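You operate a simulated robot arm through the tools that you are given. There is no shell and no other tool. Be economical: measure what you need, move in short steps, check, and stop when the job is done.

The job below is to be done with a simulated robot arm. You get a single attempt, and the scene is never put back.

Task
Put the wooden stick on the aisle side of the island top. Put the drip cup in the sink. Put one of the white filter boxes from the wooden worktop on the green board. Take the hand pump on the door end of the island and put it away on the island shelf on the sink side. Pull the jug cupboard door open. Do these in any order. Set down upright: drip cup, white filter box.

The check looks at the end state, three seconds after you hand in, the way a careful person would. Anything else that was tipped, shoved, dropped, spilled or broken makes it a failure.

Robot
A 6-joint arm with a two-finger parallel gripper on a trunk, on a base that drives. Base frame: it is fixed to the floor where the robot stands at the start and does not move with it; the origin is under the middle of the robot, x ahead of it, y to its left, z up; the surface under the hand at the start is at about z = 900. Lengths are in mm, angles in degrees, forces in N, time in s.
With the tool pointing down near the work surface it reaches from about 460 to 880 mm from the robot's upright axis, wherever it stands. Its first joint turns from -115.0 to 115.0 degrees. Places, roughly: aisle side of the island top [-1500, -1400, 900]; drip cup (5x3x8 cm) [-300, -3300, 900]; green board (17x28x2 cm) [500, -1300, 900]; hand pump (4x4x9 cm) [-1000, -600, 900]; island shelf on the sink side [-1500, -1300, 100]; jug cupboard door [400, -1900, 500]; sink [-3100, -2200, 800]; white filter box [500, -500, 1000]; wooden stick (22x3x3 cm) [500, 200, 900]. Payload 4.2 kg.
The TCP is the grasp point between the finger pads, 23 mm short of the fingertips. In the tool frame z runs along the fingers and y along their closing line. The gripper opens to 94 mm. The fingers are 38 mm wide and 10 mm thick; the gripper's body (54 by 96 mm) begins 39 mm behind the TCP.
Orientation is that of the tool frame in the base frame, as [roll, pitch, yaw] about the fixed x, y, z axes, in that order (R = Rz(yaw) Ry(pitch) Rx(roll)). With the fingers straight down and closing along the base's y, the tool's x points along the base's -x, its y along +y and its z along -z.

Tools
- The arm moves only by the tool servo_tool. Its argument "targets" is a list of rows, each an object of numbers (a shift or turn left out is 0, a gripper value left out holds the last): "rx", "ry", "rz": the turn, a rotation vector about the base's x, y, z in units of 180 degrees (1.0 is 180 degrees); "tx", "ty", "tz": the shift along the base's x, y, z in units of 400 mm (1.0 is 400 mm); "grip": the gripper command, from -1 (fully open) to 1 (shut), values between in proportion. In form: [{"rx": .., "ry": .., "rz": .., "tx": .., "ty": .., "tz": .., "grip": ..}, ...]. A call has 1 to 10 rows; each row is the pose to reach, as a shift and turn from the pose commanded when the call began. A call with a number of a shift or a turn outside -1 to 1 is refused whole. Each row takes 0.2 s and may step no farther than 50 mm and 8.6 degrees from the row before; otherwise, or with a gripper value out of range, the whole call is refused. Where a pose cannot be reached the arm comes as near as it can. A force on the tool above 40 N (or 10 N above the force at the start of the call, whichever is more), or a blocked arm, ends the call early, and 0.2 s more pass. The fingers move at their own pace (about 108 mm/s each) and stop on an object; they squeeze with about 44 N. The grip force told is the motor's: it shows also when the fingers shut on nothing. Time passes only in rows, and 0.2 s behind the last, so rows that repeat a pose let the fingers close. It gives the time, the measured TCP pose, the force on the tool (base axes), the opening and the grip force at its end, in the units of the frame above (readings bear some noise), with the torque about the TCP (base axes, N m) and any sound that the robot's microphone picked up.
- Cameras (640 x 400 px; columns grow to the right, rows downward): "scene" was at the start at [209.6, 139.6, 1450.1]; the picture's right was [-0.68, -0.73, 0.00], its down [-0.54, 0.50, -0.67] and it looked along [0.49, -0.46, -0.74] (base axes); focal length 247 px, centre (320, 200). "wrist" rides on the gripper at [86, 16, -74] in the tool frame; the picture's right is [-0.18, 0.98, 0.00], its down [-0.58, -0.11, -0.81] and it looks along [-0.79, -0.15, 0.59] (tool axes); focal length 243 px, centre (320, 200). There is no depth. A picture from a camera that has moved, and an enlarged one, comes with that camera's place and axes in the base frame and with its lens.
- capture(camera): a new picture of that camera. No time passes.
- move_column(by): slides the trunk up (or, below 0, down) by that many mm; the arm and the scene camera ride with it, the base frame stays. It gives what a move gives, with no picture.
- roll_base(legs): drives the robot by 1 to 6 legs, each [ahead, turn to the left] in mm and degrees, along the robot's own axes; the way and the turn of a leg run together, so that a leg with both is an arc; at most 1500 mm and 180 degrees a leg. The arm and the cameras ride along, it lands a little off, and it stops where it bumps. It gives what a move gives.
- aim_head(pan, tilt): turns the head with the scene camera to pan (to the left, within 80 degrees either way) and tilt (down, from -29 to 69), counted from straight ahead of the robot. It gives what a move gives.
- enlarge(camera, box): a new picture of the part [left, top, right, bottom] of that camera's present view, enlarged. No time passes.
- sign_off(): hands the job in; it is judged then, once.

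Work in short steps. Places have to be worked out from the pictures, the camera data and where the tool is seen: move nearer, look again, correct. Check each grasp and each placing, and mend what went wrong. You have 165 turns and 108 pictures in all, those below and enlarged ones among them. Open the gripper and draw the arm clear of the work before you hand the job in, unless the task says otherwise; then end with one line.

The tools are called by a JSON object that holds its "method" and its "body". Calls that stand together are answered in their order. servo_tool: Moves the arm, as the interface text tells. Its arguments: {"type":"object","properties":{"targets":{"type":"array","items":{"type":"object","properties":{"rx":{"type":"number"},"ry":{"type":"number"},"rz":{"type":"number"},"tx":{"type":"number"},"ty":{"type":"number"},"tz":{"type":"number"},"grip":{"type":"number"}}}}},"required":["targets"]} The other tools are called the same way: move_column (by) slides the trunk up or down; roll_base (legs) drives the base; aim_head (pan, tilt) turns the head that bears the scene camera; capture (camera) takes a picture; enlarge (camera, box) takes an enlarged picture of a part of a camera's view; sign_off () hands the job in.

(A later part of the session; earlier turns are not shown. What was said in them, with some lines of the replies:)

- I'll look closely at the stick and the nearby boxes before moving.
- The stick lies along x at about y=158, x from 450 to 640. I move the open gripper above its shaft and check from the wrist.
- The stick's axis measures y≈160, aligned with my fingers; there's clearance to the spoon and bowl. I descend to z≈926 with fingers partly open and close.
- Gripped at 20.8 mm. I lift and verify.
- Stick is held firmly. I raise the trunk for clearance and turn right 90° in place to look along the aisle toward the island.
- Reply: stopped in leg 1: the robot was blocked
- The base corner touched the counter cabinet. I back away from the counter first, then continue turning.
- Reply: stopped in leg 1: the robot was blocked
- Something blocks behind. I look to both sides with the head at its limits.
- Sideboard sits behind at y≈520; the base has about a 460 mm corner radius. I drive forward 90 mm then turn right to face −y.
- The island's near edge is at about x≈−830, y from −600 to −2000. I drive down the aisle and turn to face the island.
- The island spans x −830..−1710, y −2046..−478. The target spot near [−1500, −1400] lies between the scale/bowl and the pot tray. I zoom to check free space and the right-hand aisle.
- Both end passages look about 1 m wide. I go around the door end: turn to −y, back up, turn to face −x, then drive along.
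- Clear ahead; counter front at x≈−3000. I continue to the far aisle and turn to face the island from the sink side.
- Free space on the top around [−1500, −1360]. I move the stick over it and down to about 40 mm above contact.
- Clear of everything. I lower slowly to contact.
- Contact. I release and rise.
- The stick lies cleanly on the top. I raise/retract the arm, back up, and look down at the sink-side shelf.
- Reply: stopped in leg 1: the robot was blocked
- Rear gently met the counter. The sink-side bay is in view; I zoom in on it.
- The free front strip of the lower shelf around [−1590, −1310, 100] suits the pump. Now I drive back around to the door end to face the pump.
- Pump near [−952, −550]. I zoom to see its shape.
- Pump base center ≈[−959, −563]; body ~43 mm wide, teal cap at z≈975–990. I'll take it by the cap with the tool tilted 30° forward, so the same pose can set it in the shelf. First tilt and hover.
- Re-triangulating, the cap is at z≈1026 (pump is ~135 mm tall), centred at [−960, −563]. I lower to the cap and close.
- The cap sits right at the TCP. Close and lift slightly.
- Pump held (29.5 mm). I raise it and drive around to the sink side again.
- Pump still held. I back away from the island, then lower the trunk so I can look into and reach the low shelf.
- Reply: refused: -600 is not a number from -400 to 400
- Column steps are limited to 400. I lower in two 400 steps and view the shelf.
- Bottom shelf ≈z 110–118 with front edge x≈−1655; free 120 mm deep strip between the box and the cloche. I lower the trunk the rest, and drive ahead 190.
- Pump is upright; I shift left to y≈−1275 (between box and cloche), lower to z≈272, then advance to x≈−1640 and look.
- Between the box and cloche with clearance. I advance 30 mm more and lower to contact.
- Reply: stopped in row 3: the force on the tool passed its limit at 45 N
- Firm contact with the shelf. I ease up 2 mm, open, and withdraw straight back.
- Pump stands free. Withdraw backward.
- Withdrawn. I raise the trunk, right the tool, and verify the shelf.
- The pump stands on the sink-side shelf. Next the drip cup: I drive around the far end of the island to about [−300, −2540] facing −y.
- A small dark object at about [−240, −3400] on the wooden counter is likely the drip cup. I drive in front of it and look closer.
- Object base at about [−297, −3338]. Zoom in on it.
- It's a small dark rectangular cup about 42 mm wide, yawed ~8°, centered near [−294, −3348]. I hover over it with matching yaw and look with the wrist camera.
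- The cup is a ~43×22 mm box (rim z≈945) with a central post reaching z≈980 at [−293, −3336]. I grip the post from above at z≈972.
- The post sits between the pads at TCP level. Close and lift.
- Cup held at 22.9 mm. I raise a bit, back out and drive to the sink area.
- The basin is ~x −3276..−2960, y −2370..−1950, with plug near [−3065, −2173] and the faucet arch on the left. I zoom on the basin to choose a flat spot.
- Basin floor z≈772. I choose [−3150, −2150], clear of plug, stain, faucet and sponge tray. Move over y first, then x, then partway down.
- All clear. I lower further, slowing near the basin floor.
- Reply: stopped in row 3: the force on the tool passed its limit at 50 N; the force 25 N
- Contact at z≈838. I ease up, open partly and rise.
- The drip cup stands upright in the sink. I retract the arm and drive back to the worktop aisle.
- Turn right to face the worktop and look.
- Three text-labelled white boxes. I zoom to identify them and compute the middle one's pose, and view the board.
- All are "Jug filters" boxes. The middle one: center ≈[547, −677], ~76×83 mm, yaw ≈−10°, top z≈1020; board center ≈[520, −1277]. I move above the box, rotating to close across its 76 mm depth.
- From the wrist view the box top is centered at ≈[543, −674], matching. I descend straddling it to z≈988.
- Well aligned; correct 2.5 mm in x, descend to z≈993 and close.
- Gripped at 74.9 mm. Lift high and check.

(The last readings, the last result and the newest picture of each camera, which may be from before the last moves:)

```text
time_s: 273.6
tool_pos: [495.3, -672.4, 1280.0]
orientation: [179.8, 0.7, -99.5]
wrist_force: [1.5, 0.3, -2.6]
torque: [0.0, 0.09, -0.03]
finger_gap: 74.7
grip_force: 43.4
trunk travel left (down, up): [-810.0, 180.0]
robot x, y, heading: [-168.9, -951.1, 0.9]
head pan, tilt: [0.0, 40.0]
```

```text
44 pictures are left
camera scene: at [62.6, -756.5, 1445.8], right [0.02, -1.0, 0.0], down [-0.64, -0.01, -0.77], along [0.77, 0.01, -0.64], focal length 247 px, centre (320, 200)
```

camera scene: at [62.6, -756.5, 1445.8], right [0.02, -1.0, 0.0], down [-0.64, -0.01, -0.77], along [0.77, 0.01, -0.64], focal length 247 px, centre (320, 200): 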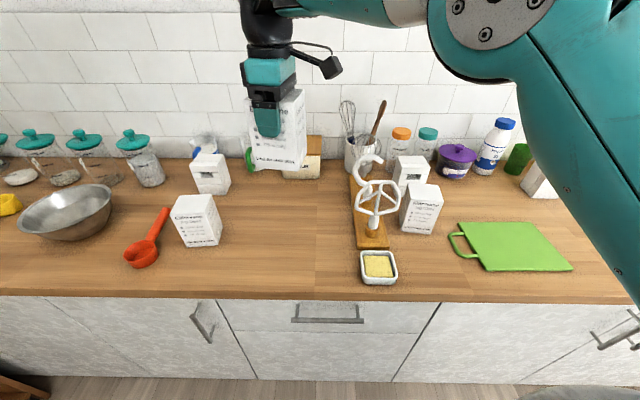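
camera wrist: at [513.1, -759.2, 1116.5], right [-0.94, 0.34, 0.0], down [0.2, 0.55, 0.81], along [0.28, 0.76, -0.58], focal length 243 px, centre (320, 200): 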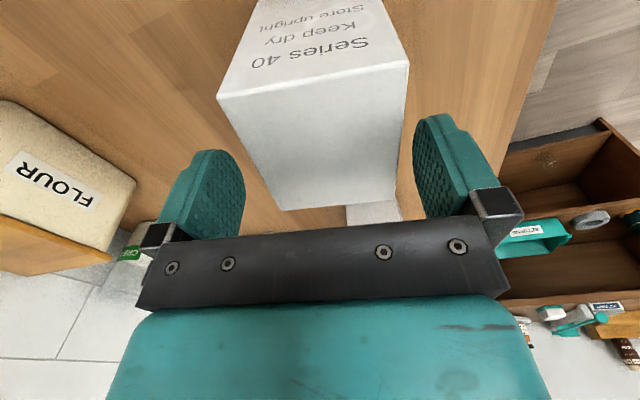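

Box is secure. I carry it across to the green board.

{"method": "servo_tool", "body": {"targets": [{"ty": -0.11}, {"ty": -0.22}, {"ty": -0.33}, {"ty": -0.44}, {"ty": -0.55}, {"ty": -0.66}, {"ty": -0.77}, {"ty": -0.88}, {"ty": -0.99}]}}

{"method": "servo_tool", "body": {"targets": [{"ty": -0.11}, {"ty": -0.22}, {"ty": -0.33}, {"ty": -0.44, "tx": 0.03}, {"ty": -0.515, "tx": 0.06}, {"ty": -0.515, "tx": 0.06, "tz": -0.11}, {"ty": -0.515, "tx": 0.06, "tz": -0.22}, {"ty": -0.515, "tx": 0.06, "tz": -0.33}, {"ty": -0.515, "tx": 0.06, "tz": -0.44}, {"ty": -0.515, "tx": 0.06, "tz": -0.54}]}}

{"method": "capture", "body": {"camera": "scene"}}

{"method": "capture", "body": {"camera": "wrist"}}

```text
time_s: 275.6
tool_pos: [493.9, -1071.5, 1280.3]
orientation: [-180.0, 0.6, -99.4]
wrist_force: [0.1, 1.5, -2.6]
torque: [-0.01, 0.0, -0.02]
finger_gap: 74.7
grip_force: 44.6
trunk travel left (down, up): [-810.0, 180.0]
robot x, y, heading: [-175.7, -952.6, 0.9]
head pan, tilt: [0.0, 40.0]
```

```text
time_s: 277.9
tool_pos: [519.1, -1275.5, 1061.4]
orientation: [-179.9, 0.6, -99.6]
wrist_force: [0.2, -0.4, -1.3]
torque: [-0.02, -0.06, 0.01]
finger_gap: 74.7
grip_force: 43.7
trunk travel left (down, up): [-810.0, 180.0]
robot x, y, heading: [-168.1, -953.3, 1.0]
head pan, tilt: [0.0, 40.0]
```

```text
43 pictures are left
camera scene: at [61.6, -756.6, 1446.1], right [0.02, -1.0, 0.0], down [-0.64, -0.01, -0.77], along [0.77, 0.01, -0.64], focal length 247 px, centre (320, 200)
```

scene: 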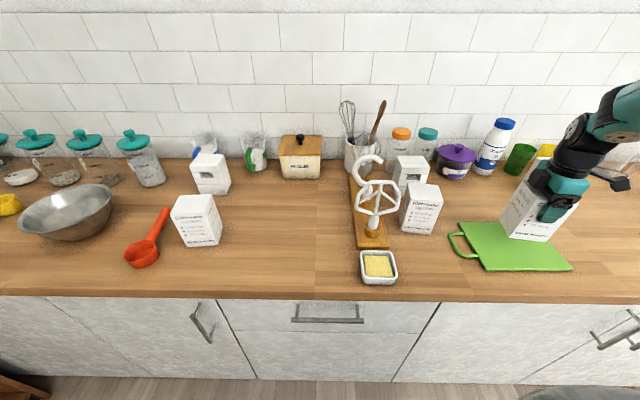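

```text
42 pictures are left
camera wrist: at [488.2, -1358.3, 1135.7], right [-0.94, 0.34, 0.0], down [0.2, 0.55, 0.81], along [0.28, 0.76, -0.58], focal length 243 px, centre (320, 200)
```

wrist: 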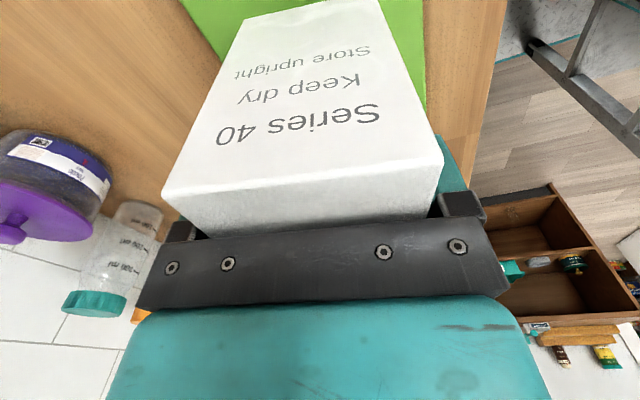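

The box is over the board's middle. I lower slowly until contact.

{"method": "servo_tool", "body": {"targets": [{"tz": -0.06}, {"tz": -0.09}, {"tz": -0.105}, {"tz": -0.115}, {"tz": -0.124}, {"tz": -0.132}, {"tz": -0.14}, {"tz": -0.148}]}}

```text
time_s: 279.6
tool_pos: [518.7, -1274.2, 1004.8]
orientation: [180.0, 0.7, -99.5]
wrist_force: [-1.0, 0.6, -1.7]
torque: [-0.01, 0.0, 0.01]
finger_gap: 74.4
grip_force: 44.2
trunk travel left (down, up): [-810.0, 180.0]
robot x, y, heading: [-170.3, -953.9, 0.7]
head pan, tilt: [0.0, 40.0]
```

{"method": "servo_tool", "body": {"targets": [{"tz": -0.006}, {"tz": -0.012}, {"tz": -0.018}, {"tz": -0.024}, {"tz": -0.03}]}}

{"method": "enlarge", "body": {"camera": "scene", "box": [440, 150, 600, 290]}}

```text
time_s: 280.4
tool_pos: [519.2, -1275.5, 1004.4]
orientation: [-179.6, 0.6, -99.5]
wrist_force: [-3.6, 2.6, 20.2]
torque: [0.44, 1.06, -0.07]
finger_gap: 74.6
grip_force: 43.9
trunk travel left (down, up): [-810.0, 180.0]
robot x, y, heading: [-169.6, -956.5, 0.8]
head pan, tilt: [0.0, 40.0]
stopped in row 3: the force on the tool passed its limit at 43 N (the readings are from after the stop); the commanded pose is now the measured one
```

```text
2.86 times, centred on (520, 220) of scene
camera zoom: at [60.8, -756.1, 1446.1], right [0.02, -1.0, 0.0], down [-0.64, -0.01, -0.77], along [0.77, 0.01, -0.64], focal length 707 px, centre (-251, 143)
```

zoom: 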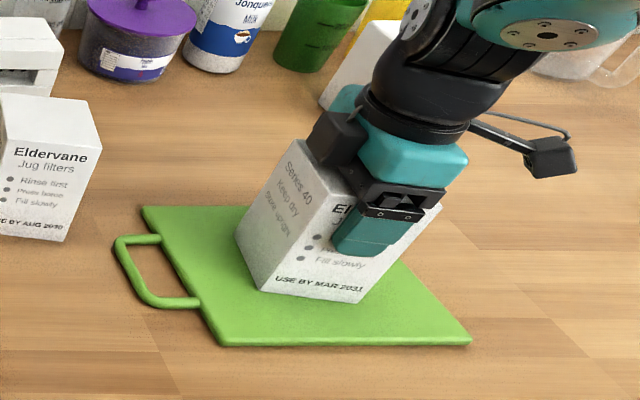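

Box rests on the board. Release and rise vertically.

{"method": "servo_tool", "body": {"targets": [{"tz": 0.002, "grip": -0.7}, {"tz": 0.002, "grip": -1}, {"tz": 0.002, "grip": -1}, {"tz": 0.05}, {"tz": 0.13}, {"tz": 0.23}, {"tz": 0.34}, {"tz": 0.45}, {"tz": 0.56}]}}

{"method": "capture", "body": {"camera": "scene"}}

```text
time_s: 282.4
tool_pos: [516.6, -1275.8, 1224.7]
orientation: [-179.7, 0.6, -99.5]
wrist_force: [0.9, -0.1, -0.5]
torque: [0.02, 0.03, -0.05]
finger_gap: 93.8
grip_force: 0.0
trunk travel left (down, up): [-810.0, 180.0]
robot x, y, heading: [-173.4, -952.9, 0.8]
head pan, tilt: [0.0, 40.0]
```

```text
40 pictures are left
camera scene: at [62.1, -756.8, 1446.0], right [0.02, -1.0, 0.0], down [-0.64, -0.01, -0.77], along [0.77, 0.01, -0.64], focal length 247 px, centre (320, 200)
```

scene: 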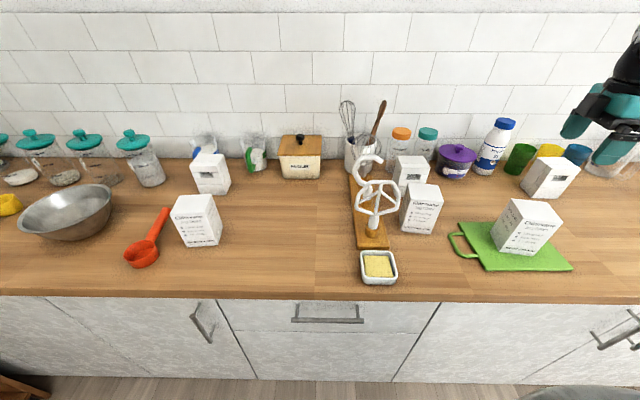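

The box stands on the board. Now I bring the tool back to forward yaw and retract.

{"method": "servo_tool", "body": {"targets": [{"tx": -0.02, "ty": 0.06, "tz": 0.05, "rz": -0.045}, {"tx": -0.05, "ty": 0.14, "tz": 0.08, "rz": -0.09}, {"tx": -0.08, "ty": 0.22, "tz": 0.08, "rz": -0.135}, {"tx": -0.11, "ty": 0.3, "tz": 0.08, "rz": -0.18}, {"tx": -0.14, "ty": 0.38, "tz": 0.08, "rz": -0.225}, {"tx": -0.17, "ty": 0.46, "tz": 0.08, "rz": -0.27}, {"tx": -0.2, "ty": 0.54, "tz": 0.08, "rz": -0.315}, {"tx": -0.23, "ty": 0.62, "tz": 0.08, "rz": -0.36}, {"tx": -0.26, "ty": 0.7, "tz": 0.08, "rz": -0.405}, {"tx": -0.28, "ty": 0.76, "tz": 0.08, "rz": -0.447}]}}

{"method": "roll_base", "body": {"legs": [[-130, 0], [0, -90], [930, 0], [0, 90]]}}

{"method": "aim_head", "body": {"pan": 0, "tilt": 50}}

{"method": "capture", "body": {"camera": "scene"}}

```text
time_s: 284.6
tool_pos: [408.2, -972.4, 1257.5]
orientation: [-179.8, 0.5, 180.0]
wrist_force: [0.7, 0.6, 0.0]
torque: [-0.03, 0.03, -0.01]
finger_gap: 93.9
grip_force: 0.0
trunk travel left (down, up): [-810.0, 180.0]
robot x, y, heading: [-172.4, -950.5, 0.8]
head pan, tilt: [0.0, 40.0]
```

```text
time_s: 298.0
tool_pos: [326.3, -1876.5, 1256.5]
orientation: [-179.7, 0.6, -177.4]
wrist_force: [-0.1, 0.0, -0.2]
torque: [0.04, -0.03, 0.0]
finger_gap: 93.9
grip_force: 0.0
trunk travel left (down, up): [-810.0, 180.0]
robot x, y, heading: [-256.8, -1884.9, 3.4]
head pan, tilt: [0.0, 40.0]
```

```text
time_s: 298.7
tool_pos: [325.7, -1876.9, 1256.7]
orientation: [-179.7, 0.5, -177.2]
wrist_force: [-0.3, -1.3, -0.6]
torque: [0.03, 0.0, -0.01]
finger_gap: 94.0
grip_force: 0.1
trunk travel left (down, up): [-810.0, 180.0]
robot x, y, heading: [-254.8, -1885.2, 3.5]
head pan, tilt: [0.0, 50.0]
```

```text
39 pictures are left
camera scene: at [-38.3, -1678.7, 1431.9], right [0.06, -1.0, 0.0], down [-0.76, -0.05, -0.64], along [0.64, 0.04, -0.77], focal length 247 px, centre (320, 200)
```

scene: 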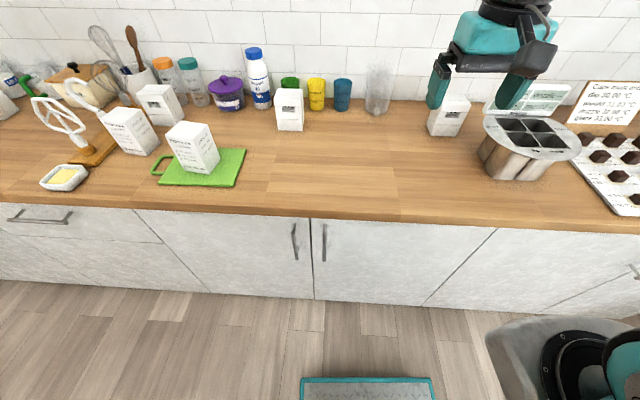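

The target door is the right one of the pair (y≈−1623..−2148, hinge at right), handle near y≈−1665. I zoom on the handle.

{"method": "enlarge", "body": {"camera": "scene", "box": [260, 200, 388, 280]}}

```text
5.00 times, centred on (324, 240) of scene
camera zoom: at [-38.3, -1678.7, 1431.9], right [0.06, -1.0, 0.0], down [-0.76, -0.05, -0.64], along [0.64, 0.04, -0.77], focal length 1237 px, centre (300, 0)
```

zoom: 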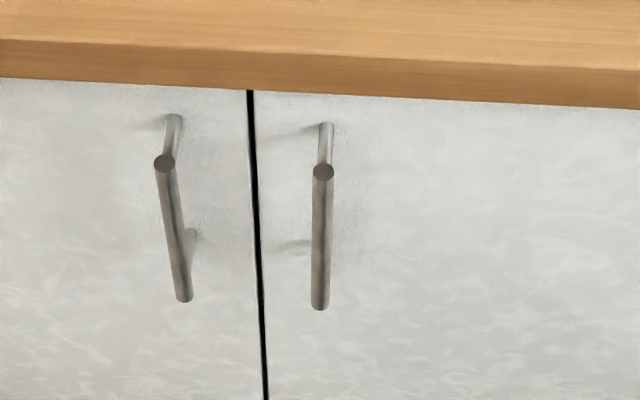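

Handle is a vertical ~13 mm bar at y≈−1668, x≈347, z≈642–812. I'll stand to its left, outside the door's swing, facing −y, with the trunk lowered.

{"method": "roll_base", "body": {"legs": [[0, -93.4], [-610, 0]]}}

{"method": "move_column", "body": {"by": -400}}

{"method": "aim_head", "body": {"pan": 20, "tilt": 35}}

{"method": "capture", "body": {"camera": "scene"}}

```text
time_s: 306.2
tool_pos: [-283.1, -1853.2, 1257.4]
orientation: [-179.7, 0.7, 86.9]
wrist_force: [-0.4, 0.4, 0.1]
torque: [-0.03, 0.01, -0.03]
finger_gap: 94.0
grip_force: 0.1
trunk travel left (down, up): [-810.0, 180.0]
robot x, y, heading: [-235.4, -1273.7, -92.2]
head pan, tilt: [0.0, 50.0]
```

```text
time_s: 310.0
tool_pos: [-283.7, -1852.9, 856.0]
orientation: [-179.8, 0.5, 87.0]
wrist_force: [0.7, 1.0, -0.2]
torque: [0.02, -0.02, -0.03]
finger_gap: 93.9
grip_force: 0.0
trunk travel left (down, up): [-410.0, 580.0]
robot x, y, heading: [-234.1, -1270.1, -92.1]
head pan, tilt: [0.0, 50.0]
```

```text
time_s: 310.8
tool_pos: [-283.9, -1853.5, 857.4]
orientation: [-179.8, 0.7, 87.0]
wrist_force: [-0.2, 0.9, -0.7]
torque: [0.0, -0.02, -0.01]
finger_gap: 94.1
grip_force: 0.0
trunk travel left (down, up): [-410.0, 580.0]
robot x, y, heading: [-234.6, -1274.7, -92.2]
head pan, tilt: [20.0, 35.0]
```

```text
37 pictures are left
camera scene: at [-18.2, -1519.2, 1053.5], right [-0.95, -0.31, 0.0], down [-0.18, 0.55, -0.82], along [0.25, -0.78, -0.57], focal length 247 px, centre (320, 200)
```

scene: 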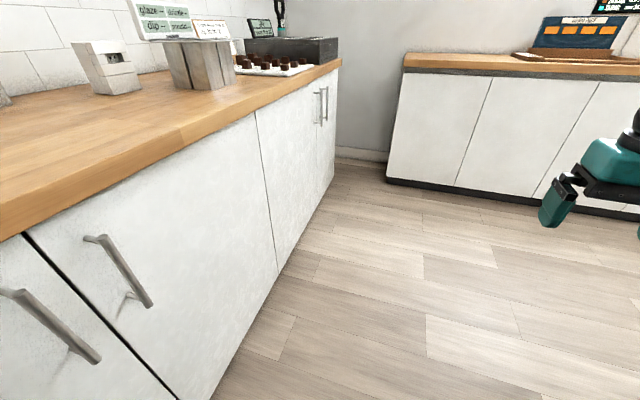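

From two views: bar at ≈[357, −1668], z 640–808; hinge ≈[388, −2155]. First I yaw the tool 85° toward the door while moving to a staging point.

{"method": "servo_tool", "body": {"targets": [{"tx": 0.1, "ty": 0.038, "tz": -0.01, "rz": 0.047}, {"tx": 0.2, "ty": 0.076, "tz": -0.02, "rz": 0.094}, {"tx": 0.3, "ty": 0.115, "tz": -0.03, "rz": 0.142}, {"tx": 0.4, "ty": 0.153, "tz": -0.04, "rz": 0.189}, {"tx": 0.5, "ty": 0.191, "tz": -0.05, "rz": 0.236}, {"tx": 0.6, "ty": 0.23, "tz": -0.06, "rz": 0.283}, {"tx": 0.7, "ty": 0.268, "tz": -0.07, "rz": 0.33}, {"tx": 0.8, "ty": 0.306, "tz": -0.08, "rz": 0.378}, {"tx": 0.9, "ty": 0.344, "tz": -0.09, "rz": 0.425}, {"tx": 1.0, "ty": 0.3825, "tz": -0.1, "rz": 0.472}]}}

```text
time_s: 313.0
tool_pos: [116.6, -1701.4, 817.8]
orientation: [-179.7, 0.6, 171.9]
wrist_force: [-0.4, 0.4, 0.1]
torque: [-0.05, -0.02, -0.03]
finger_gap: 94.0
grip_force: 0.0
trunk travel left (down, up): [-410.0, 580.0]
robot x, y, heading: [-232.8, -1273.4, -92.1]
head pan, tilt: [20.0, 35.0]
```

Now tilt 80° forward toward the handle while moving to about 65 mm short of the bar.

{"method": "servo_tool", "body": {"targets": [{"tx": 0.0435, "ty": 0.01, "tz": -0.02, "rx": -0.0062, "ry": -0.044}, {"tx": 0.087, "ty": 0.02, "tz": -0.04, "rx": -0.0124, "ry": -0.088}, {"tx": 0.1305, "ty": 0.03, "tz": -0.06, "rx": -0.0185, "ry": -0.132}, {"tx": 0.174, "ty": 0.04, "tz": -0.08, "rx": -0.0247, "ry": -0.176}, {"tx": 0.2175, "ty": 0.05, "tz": -0.1, "rx": -0.0309, "ry": -0.22}, {"tx": 0.261, "ty": 0.06, "tz": -0.12, "rx": -0.0371, "ry": -0.264}, {"tx": 0.3045, "ty": 0.07, "tz": -0.14, "rx": -0.0433, "ry": -0.308}, {"tx": 0.348, "ty": 0.08, "tz": -0.16, "rx": -0.0494, "ry": -0.352}, {"tx": 0.3915, "ty": 0.09, "tz": -0.18, "rx": -0.0556, "ry": -0.396}, {"tx": 0.435, "ty": 0.1, "tz": -0.205, "rx": -0.0618, "ry": -0.44}]}}

{"method": "capture", "body": {"camera": "wrist"}}

{"method": "aim_head", "body": {"pan": 40, "tilt": 35}}

{"method": "capture", "body": {"camera": "scene"}}

```text
time_s: 315.2
tool_pos: [291.7, -1659.0, 734.2]
orientation: [180.0, 80.6, 171.7]
wrist_force: [0.5, -0.3, -0.1]
torque: [0.0, 0.02, -0.02]
finger_gap: 94.2
grip_force: 0.0
trunk travel left (down, up): [-410.0, 580.0]
robot x, y, heading: [-235.7, -1274.4, -92.0]
head pan, tilt: [20.0, 35.0]
```

```text
36 pictures are left
camera wrist: at [206.5, -1630.1, 660.8], right [0.17, 0.97, 0.18], down [-0.71, -0.01, 0.7], along [0.68, -0.25, 0.69], focal length 243 px, centre (320, 200)
```

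wrist: 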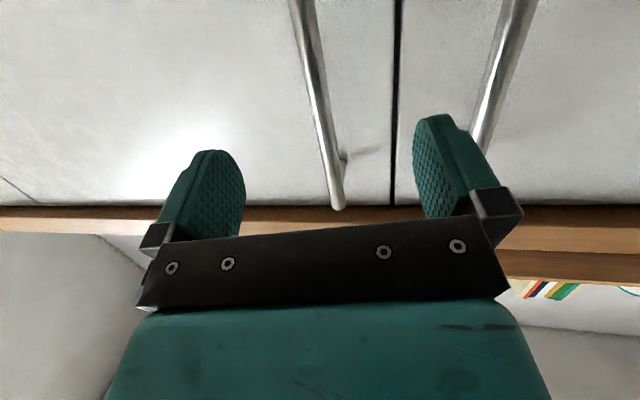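

```text
time_s: 316.1
tool_pos: [291.1, -1659.1, 734.3]
orientation: [179.8, 80.5, 171.7]
wrist_force: [-0.1, 0.1, -0.5]
torque: [-0.01, 0.0, 0.0]
finger_gap: 94.0
grip_force: 0.1
trunk travel left (down, up): [-410.0, 580.0]
robot x, y, heading: [-232.8, -1277.2, -92.2]
head pan, tilt: [40.0, 35.0]
```

```text
35 pictures are left
camera scene: at [9.0, -1504.9, 1053.6], right [-0.79, -0.61, 0.0], down [-0.35, 0.45, -0.82], along [0.5, -0.65, -0.57], focal length 247 px, centre (320, 200)
```

scene: 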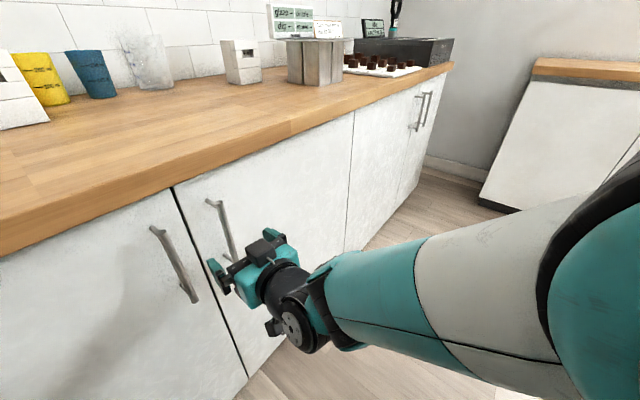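

The bar is centered between the open fingers. I advance about 50 mm and close on it.

{"method": "servo_tool", "body": {"targets": [{"tx": 0.05, "ty": -0.008, "grip": -0.3}, {"tx": 0.1, "ty": -0.016}, {"tx": 0.13, "ty": -0.021}, {"tx": 0.13, "ty": -0.021}]}}

{"method": "capture", "body": {"camera": "wrist"}}

```text
time_s: 317.1
tool_pos: [342.6, -1668.9, 734.5]
orientation: [179.8, 80.5, 171.5]
wrist_force: [0.3, 0.6, -0.9]
torque: [-0.02, 0.0, 0.03]
finger_gap: 61.2
grip_force: 0.0
trunk travel left (down, up): [-410.0, 580.0]
robot x, y, heading: [-227.8, -1271.9, -91.7]
head pan, tilt: [40.0, 35.0]
```

```text
34 pictures are left
camera wrist: at [258.2, -1639.7, 661.6], right [0.17, 0.97, 0.18], down [-0.71, -0.01, 0.71], along [0.69, -0.25, 0.68], focal length 243 px, centre (320, 200)
```

wrist: 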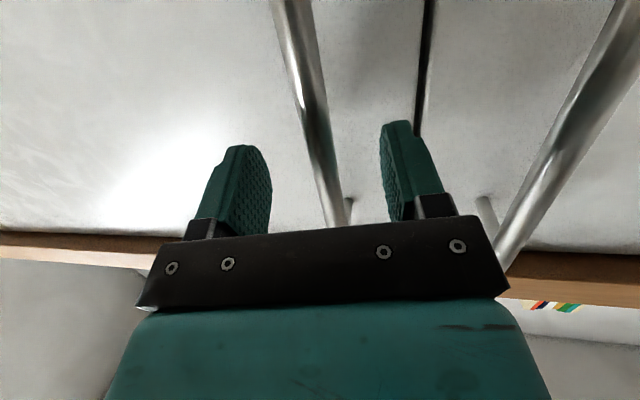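

The bar is ~7 mm ahead of the TCP, between the pads. Close.

{"method": "servo_tool", "body": {"targets": [{"grip": 1}, {"grip": 1}, {"grip": 1}]}}

```text
time_s: 317.9
tool_pos: [343.5, -1666.4, 734.9]
orientation: [179.6, 80.5, 171.7]
wrist_force: [-1.7, 17.8, -1.0]
torque: [-0.42, -0.45, 0.19]
finger_gap: 12.8
grip_force: 45.5
trunk travel left (down, up): [-410.0, 580.0]
robot x, y, heading: [-233.7, -1277.7, -92.1]
head pan, tilt: [40.0, 35.0]
```

Handle gripped (12.8 mm). I pull along the door's arc about the hinge, the first 25°.

{"method": "servo_tool", "body": {"targets": [{"tx": -0.053, "ty": -0.003, "rz": 0.0055, "grip": 1}, {"tx": -0.106, "ty": -0.011, "rz": 0.011}, {"tx": -0.1585, "ty": -0.021, "rz": 0.0167}, {"tx": -0.21, "ty": -0.033, "rz": 0.0222}, {"tx": -0.262, "ty": -0.0475, "rz": 0.0278}, {"tx": -0.3125, "ty": -0.064, "rz": 0.0333}, {"tx": -0.3625, "ty": -0.083, "rz": 0.0389}, {"tx": -0.4115, "ty": -0.104, "rz": 0.0444}, {"tx": -0.46, "ty": -0.127, "rz": 0.05}, {"tx": -0.507, "ty": -0.1525, "rz": 0.0556}]}}

{"method": "capture", "body": {"camera": "scene"}}

```text
time_s: 320.1
tool_pos: [141.6, -1728.1, 734.6]
orientation: [179.6, 80.4, -178.5]
wrist_force: [-3.1, 5.9, 4.8]
torque: [-0.41, 0.29, 0.03]
finger_gap: 12.8
grip_force: 45.3
trunk travel left (down, up): [-410.0, 580.0]
robot x, y, heading: [-231.0, -1275.0, -92.2]
head pan, tilt: [40.0, 35.0]
stopped in row 10: the force on the tool passed its limit at 42 N (the readings are from after the stop); the commanded pose is now the measured one
```

```text
33 pictures are left
camera scene: at [8.7, -1504.6, 1053.8], right [-0.79, -0.61, 0.0], down [-0.35, 0.45, -0.82], along [0.5, -0.65, -0.57], focal length 247 px, centre (320, 200)
```

scene: 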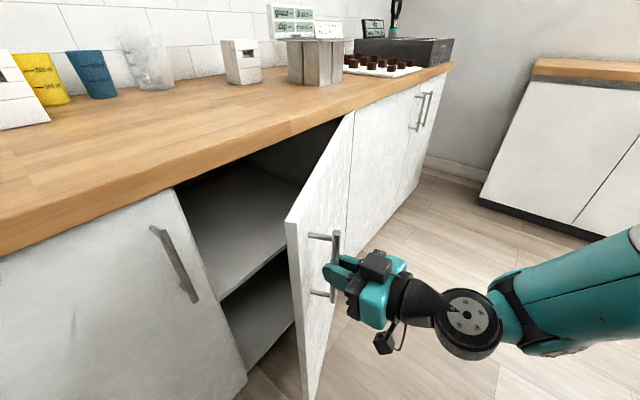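

Door is ~25° open and the path matches. I continue the arc to ~50°.

{"method": "servo_tool", "body": {"targets": [{"tx": -0.046, "ty": -0.027, "rz": 0.0055, "grip": 1}, {"tx": -0.0905, "ty": -0.0565, "rz": 0.011}, {"tx": -0.134, "ty": -0.0875, "rz": 0.0167}, {"tx": -0.176, "ty": -0.1205, "rz": 0.0222}, {"tx": -0.216, "ty": -0.1555, "rz": 0.0278}, {"tx": -0.255, "ty": -0.192, "rz": 0.0333}, {"tx": -0.2925, "ty": -0.23, "rz": 0.0389}, {"tx": -0.328, "ty": -0.27, "rz": 0.0444}, {"tx": -0.362, "ty": -0.311, "rz": 0.05}, {"tx": -0.394, "ty": -0.354, "rz": 0.0556}]}}

{"method": "capture", "body": {"camera": "scene"}}

```text
time_s: 321.7
tool_pos: [30.9, -1811.5, 734.2]
orientation: [179.2, 80.4, -172.0]
wrist_force: [-7.7, 8.0, 5.6]
torque: [-0.73, -0.31, 0.04]
finger_gap: 12.8
grip_force: 44.7
trunk travel left (down, up): [-410.0, 580.0]
robot x, y, heading: [-234.4, -1275.0, -92.1]
head pan, tilt: [40.0, 35.0]
stopped in row 7: the force on the tool passed its limit at 42 N (the readings are from after the stop); the commanded pose is now the measured one
```

```text
32 pictures are left
camera scene: at [8.2, -1504.5, 1053.7], right [-0.79, -0.61, 0.0], down [-0.35, 0.45, -0.82], along [0.5, -0.65, -0.57], focal length 247 px, centre (320, 200)
```

scene: 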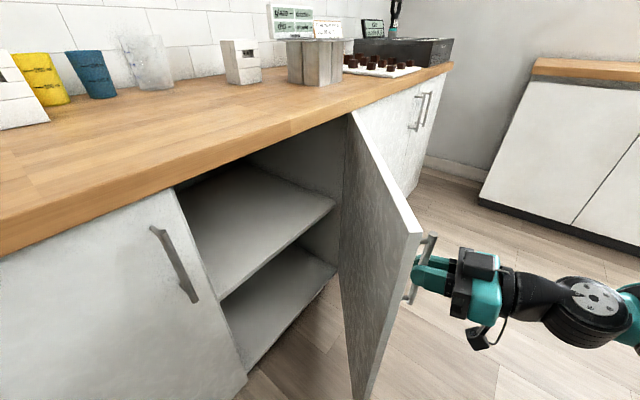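

~41° open; I continue to ~70°.

{"method": "servo_tool", "body": {"targets": [{"tx": -0.03, "ty": -0.032, "rz": 0.004, "grip": 1}, {"tx": -0.0535, "ty": -0.0595, "rz": 0.0095}, {"tx": -0.087, "ty": -0.1007, "rz": 0.015}, {"tx": -0.119, "ty": -0.1435, "rz": 0.0205}, {"tx": -0.149, "ty": -0.1875, "rz": 0.026}, {"tx": -0.1775, "ty": -0.233, "rz": 0.0315}, {"tx": -0.2035, "ty": -0.2795, "rz": 0.037}, {"tx": -0.2275, "ty": -0.327, "rz": 0.0425}, {"tx": -0.2495, "ty": -0.376, "rz": 0.048}, {"tx": -0.269, "ty": -0.4255, "rz": 0.0535}]}}

{"method": "capture", "body": {"camera": "scene"}}

```text
time_s: 322.8
tool_pos: [-18.7, -1870.5, 735.3]
orientation: [178.8, 80.3, -168.6]
wrist_force: [-8.9, 4.5, 2.6]
torque: [-1.02, -0.5, 0.0]
finger_gap: 12.7
grip_force: 44.8
trunk travel left (down, up): [-410.0, 580.0]
robot x, y, heading: [-233.2, -1275.1, -92.3]
head pan, tilt: [40.0, 35.0]
stopped in row 5: the force on the tool passed its limit at 42 N (the readings are from after the stop); the commanded pose is now the measured one
```

```text
31 pictures are left
camera scene: at [7.9, -1504.8, 1053.6], right [-0.79, -0.61, 0.0], down [-0.35, 0.45, -0.82], along [0.5, -0.65, -0.57], focal length 247 px, centre (320, 200)
```

scene: 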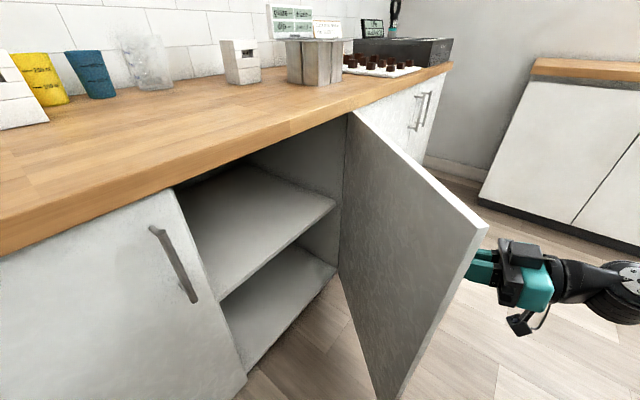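

~50° open. I continue with the tool yaw following the door more closely.

{"method": "servo_tool", "body": {"targets": [{"tx": -0.012, "ty": -0.02, "rz": 0.0111, "grip": 1}, {"tx": -0.026, "ty": -0.041, "rz": 0.0222}, {"tx": -0.054, "ty": -0.087, "rz": 0.0333}, {"tx": -0.08, "ty": -0.133, "rz": 0.0444}, {"tx": -0.104, "ty": -0.181, "rz": 0.0555}, {"tx": -0.126, "ty": -0.23, "rz": 0.0666}, {"tx": -0.146, "ty": -0.279, "rz": 0.0777}, {"tx": -0.1635, "ty": -0.3295, "rz": 0.0888}, {"tx": -0.179, "ty": -0.381, "rz": 0.1}]}}

{"method": "capture", "body": {"camera": "scene"}}

```text
time_s: 323.6
tool_pos: [-30.3, -1887.0, 735.4]
orientation: [-179.9, 79.7, -162.4]
wrist_force: [-8.8, 6.5, 10.9]
torque: [-0.27, 0.89, 0.13]
finger_gap: 12.9
grip_force: 44.6
out of reach, approached as far as the arm can: row 3, 4
trunk travel left (down, up): [-410.0, 580.0]
robot x, y, heading: [-231.5, -1273.0, -92.5]
head pan, tilt: [40.0, 35.0]
stopped in row 4: the force on the tool passed its limit at 43 N (the readings are from after the stop); the commanded pose is now the measured one
```

```text
30 pictures are left
camera scene: at [7.6, -1504.7, 1053.9], right [-0.79, -0.61, 0.0], down [-0.35, 0.45, -0.82], along [0.5, -0.65, -0.57], focal length 247 px, centre (320, 200)
```

scene: 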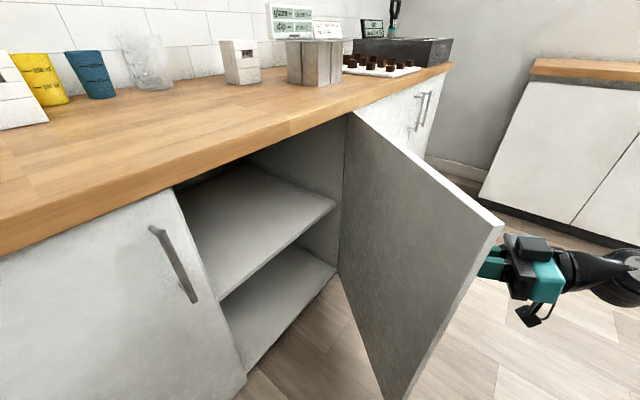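

~53° and the arm is at its limit in this pose. I release the handle and back off, then I'll push the door wider from its inner side.

{"method": "servo_tool", "body": {"targets": [{"grip": -1}, {"grip": -1}, {"grip": -1}, {"tx": -0.047, "ty": -0.015}, {"tx": -0.094, "ty": -0.03}, {"tx": -0.14, "ty": -0.045}, {"tx": -0.2, "ty": -0.045}, {"tx": -0.28, "ty": -0.03}]}}

{"method": "capture", "body": {"camera": "scene"}}

```text
time_s: 325.4
tool_pos: [-128.9, -1872.5, 715.6]
orientation: [-179.5, 78.0, -162.7]
wrist_force: [-0.3, -1.1, -0.3]
torque: [0.02, 0.01, 0.01]
finger_gap: 94.2
grip_force: 0.1
out of reach, approached as far as the arm can: row 4, 5, 6, 7, 8
trunk travel left (down, up): [-410.0, 580.0]
robot x, y, heading: [-236.3, -1275.8, -92.1]
head pan, tilt: [40.0, 35.0]
```

```text
29 pictures are left
camera scene: at [8.2, -1504.9, 1053.6], right [-0.79, -0.61, 0.0], down [-0.35, 0.45, -0.82], along [0.5, -0.65, -0.57], focal length 247 px, centre (320, 200)
```

scene: 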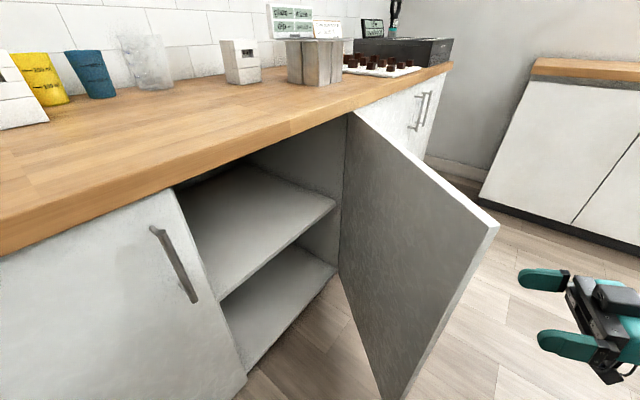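

Clear of the handle. I return the tool to vertical while moving north past the door's edge.

{"method": "servo_tool", "body": {"targets": [{"rx": -0.0129, "ry": 0.0414, "tz": 0.02, "ty": 0.03, "tx": -0.02, "grip": 0.5}, {"rx": -0.0257, "ry": 0.0828, "tz": 0.04, "ty": 0.07, "tx": -0.03, "grip": 1}, {"rx": -0.0386, "ry": 0.1241, "tz": 0.07, "ty": 0.11, "tx": -0.03}, {"rx": -0.0515, "ry": 0.1655, "tz": 0.1, "ty": 0.15, "tx": -0.03}, {"rx": -0.0644, "ry": 0.2069, "tz": 0.13, "ty": 0.19, "tx": -0.03}, {"rx": -0.0772, "ry": 0.2483, "tz": 0.16, "ty": 0.23, "tx": -0.03}, {"rx": -0.0901, "ry": 0.2897, "tz": 0.19, "ty": 0.27, "tx": -0.03}, {"rx": -0.103, "ry": 0.331, "tz": 0.21, "ty": 0.31, "tx": -0.03}, {"rx": -0.1158, "ry": 0.3724, "tz": 0.23, "ty": 0.35, "tx": -0.03}, {"rx": -0.1287, "ry": 0.4138, "tz": 0.24, "ty": 0.39, "tx": -0.03}]}}

{"method": "capture", "body": {"camera": "scene"}}

```text
time_s: 327.6
tool_pos: [-144.5, -1713.2, 812.4]
orientation: [179.6, 1.5, -162.8]
wrist_force: [-1.1, -0.1, 0.9]
torque: [-0.03, 0.01, -0.02]
finger_gap: 0.1
grip_force: 42.1
trunk travel left (down, up): [-410.0, 580.0]
robot x, y, heading: [-235.3, -1274.2, -92.4]
head pan, tilt: [40.0, 35.0]
```

```text
28 pictures are left
camera scene: at [8.0, -1505.1, 1053.6], right [-0.79, -0.61, 0.0], down [-0.35, 0.45, -0.82], along [0.5, -0.65, -0.57], focal length 247 px, centre (320, 200)
```

scene: 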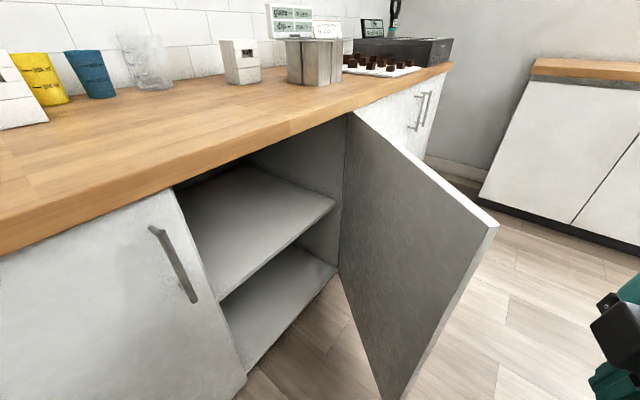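

Fingers closed and vertical. I move in front of the door's inner face, then push it toward −y gently.

{"method": "servo_tool", "body": {"targets": [{"tx": 0.11, "tz": 0.01}, {"tx": 0.22, "tz": 0.02}, {"tx": 0.33, "tz": 0.02}, {"tx": 0.435, "tz": 0.02}, {"tx": 0.435, "ty": -0.11, "tz": 0.02}, {"tx": 0.435, "ty": -0.22, "tz": 0.02}, {"tx": 0.435, "ty": -0.31, "tz": 0.02}]}}

{"method": "servo_tool", "body": {"targets": [{"ty": -0.05}, {"ty": -0.1}, {"ty": -0.15}, {"ty": -0.2}, {"ty": -0.25}, {"ty": -0.3}, {"ty": -0.35}, {"ty": -0.4}, {"ty": -0.45}]}}

{"method": "capture", "body": {"camera": "scene"}}

```text
time_s: 329.2
tool_pos: [30.3, -1839.0, 824.1]
orientation: [179.7, 1.6, -162.7]
wrist_force: [-0.7, 0.1, 0.4]
torque: [-0.01, -0.02, -0.01]
finger_gap: 0.0
grip_force: 42.0
trunk travel left (down, up): [-410.0, 580.0]
robot x, y, heading: [-231.5, -1270.5, -92.3]
head pan, tilt: [40.0, 35.0]
```

```text
time_s: 331.2
tool_pos: [30.8, -2017.6, 820.3]
orientation: [179.6, 1.5, -162.7]
wrist_force: [0.3, -0.3, -0.5]
torque: [-0.02, 0.03, -0.01]
finger_gap: 0.1
grip_force: 42.4
out of reach, approached as far as the arm can: row 8
trunk travel left (down, up): [-410.0, 580.0]
robot x, y, heading: [-235.6, -1272.7, -92.3]
head pan, tilt: [40.0, 35.0]
```

```text
27 pictures are left
camera scene: at [8.0, -1505.2, 1053.7], right [-0.79, -0.61, 0.0], down [-0.35, 0.45, -0.82], along [0.5, -0.65, -0.57], focal length 247 px, centre (320, 200)
```

scene: 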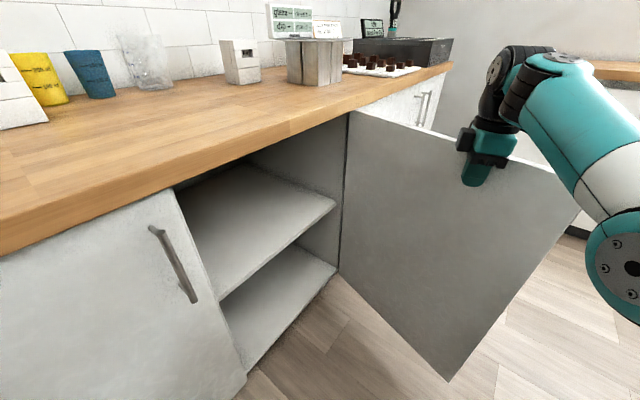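

The door is now ~72° open. I draw the arm away and up, then check the door and worktop.

{"method": "servo_tool", "body": {"targets": [{"ty": 0.1}, {"ty": 0.2}, {"ty": 0.3, "tz": 0.05}, {"ty": 0.4, "tz": 0.15, "tx": -0.05}, {"ty": 0.45, "tz": 0.25, "tx": -0.15}, {"ty": 0.45, "tz": 0.35, "tx": -0.25}, {"ty": 0.45, "tz": 0.45, "tx": -0.35, "grip": -1}, {"ty": 0.45, "tz": 0.5, "tx": -0.45}, {"ty": 0.45, "tz": 0.5, "tx": -0.5}]}}

{"method": "capture", "body": {"camera": "scene"}}

```text
refused: row 4 steps farther than a row can; nothing moved
```

```text
26 pictures are left
camera scene: at [8.0, -1505.2, 1053.7], right [-0.79, -0.61, 0.0], down [-0.35, 0.45, -0.82], along [0.5, -0.65, -0.57], focal length 247 px, centre (320, 200)
```

scene: 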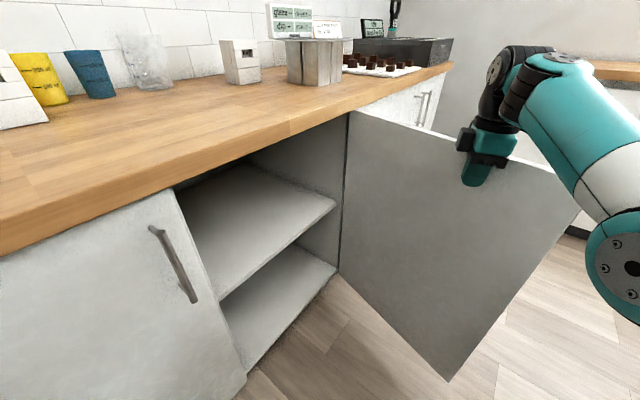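

One row stepped too far; I resend with smaller steps.

{"method": "servo_tool", "body": {"targets": [{"ty": 0.1}, {"ty": 0.2}, {"ty": 0.3}, {"ty": 0.38, "tz": 0.05}, {"ty": 0.4, "tz": 0.13, "tx": -0.06}, {"ty": 0.4, "tz": 0.21, "tx": -0.13}, {"ty": 0.4, "tz": 0.29, "tx": -0.2, "grip": -1}, {"ty": 0.4, "tz": 0.37, "tx": -0.27}, {"ty": 0.4, "tz": 0.45, "tx": -0.34}]}}

{"method": "capture", "body": {"camera": "scene"}}

{"method": "aim_head", "body": {"pan": 78, "tilt": 20}}

{"method": "capture", "body": {"camera": "scene"}}

```text
time_s: 333.2
tool_pos: [-95.1, -1867.2, 991.3]
orientation: [-179.8, 0.9, -162.7]
wrist_force: [-0.3, 0.2, 0.3]
torque: [0.01, -0.05, 0.01]
finger_gap: 94.0
grip_force: 0.0
out of reach, approached as far as the arm can: row 9
trunk travel left (down, up): [-410.0, 580.0]
robot x, y, heading: [-232.8, -1271.3, -92.0]
head pan, tilt: [40.0, 35.0]
```

```text
25 pictures are left
camera scene: at [8.0, -1504.9, 1053.6], right [-0.79, -0.61, 0.0], down [-0.35, 0.45, -0.82], along [0.5, -0.65, -0.57], focal length 247 px, centre (320, 200)
```

scene: 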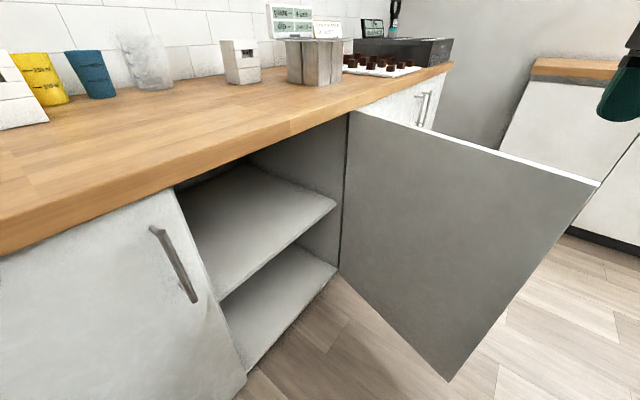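

```text
time_s: 334.2
tool_pos: [-95.2, -1868.0, 991.0]
orientation: [-179.9, 0.7, -162.7]
wrist_force: [-0.4, 0.2, 1.1]
torque: [0.0, -0.01, 0.02]
finger_gap: 93.9
grip_force: 0.1
trunk travel left (down, up): [-410.0, 580.0]
robot x, y, heading: [-234.3, -1274.2, -92.3]
head pan, tilt: [78.0, 20.0]
```

```text
24 pictures are left
camera scene: at [44.4, -1458.4, 1077.4], right [-0.25, -0.97, 0.0], down [-0.33, 0.08, -0.94], along [0.91, -0.23, -0.34], focal length 247 px, centre (320, 200)
```

scene: 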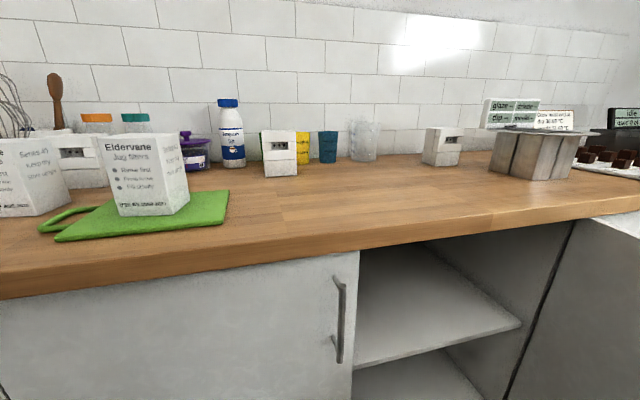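

The door stays open at about 75°. The filter box is upright on the green board. I saw the stick on the island, the pump on the shelf and the cup in the sink after I set each one down. The gripper is open and the arm is clear, so I hand in.

{"method": "sign_off", "body": {}}

```text
The job is handed in.
```

All five jobs are done and handed in; I took "aisle side" to be the sink-facing half of the island top, following the coordinates given.
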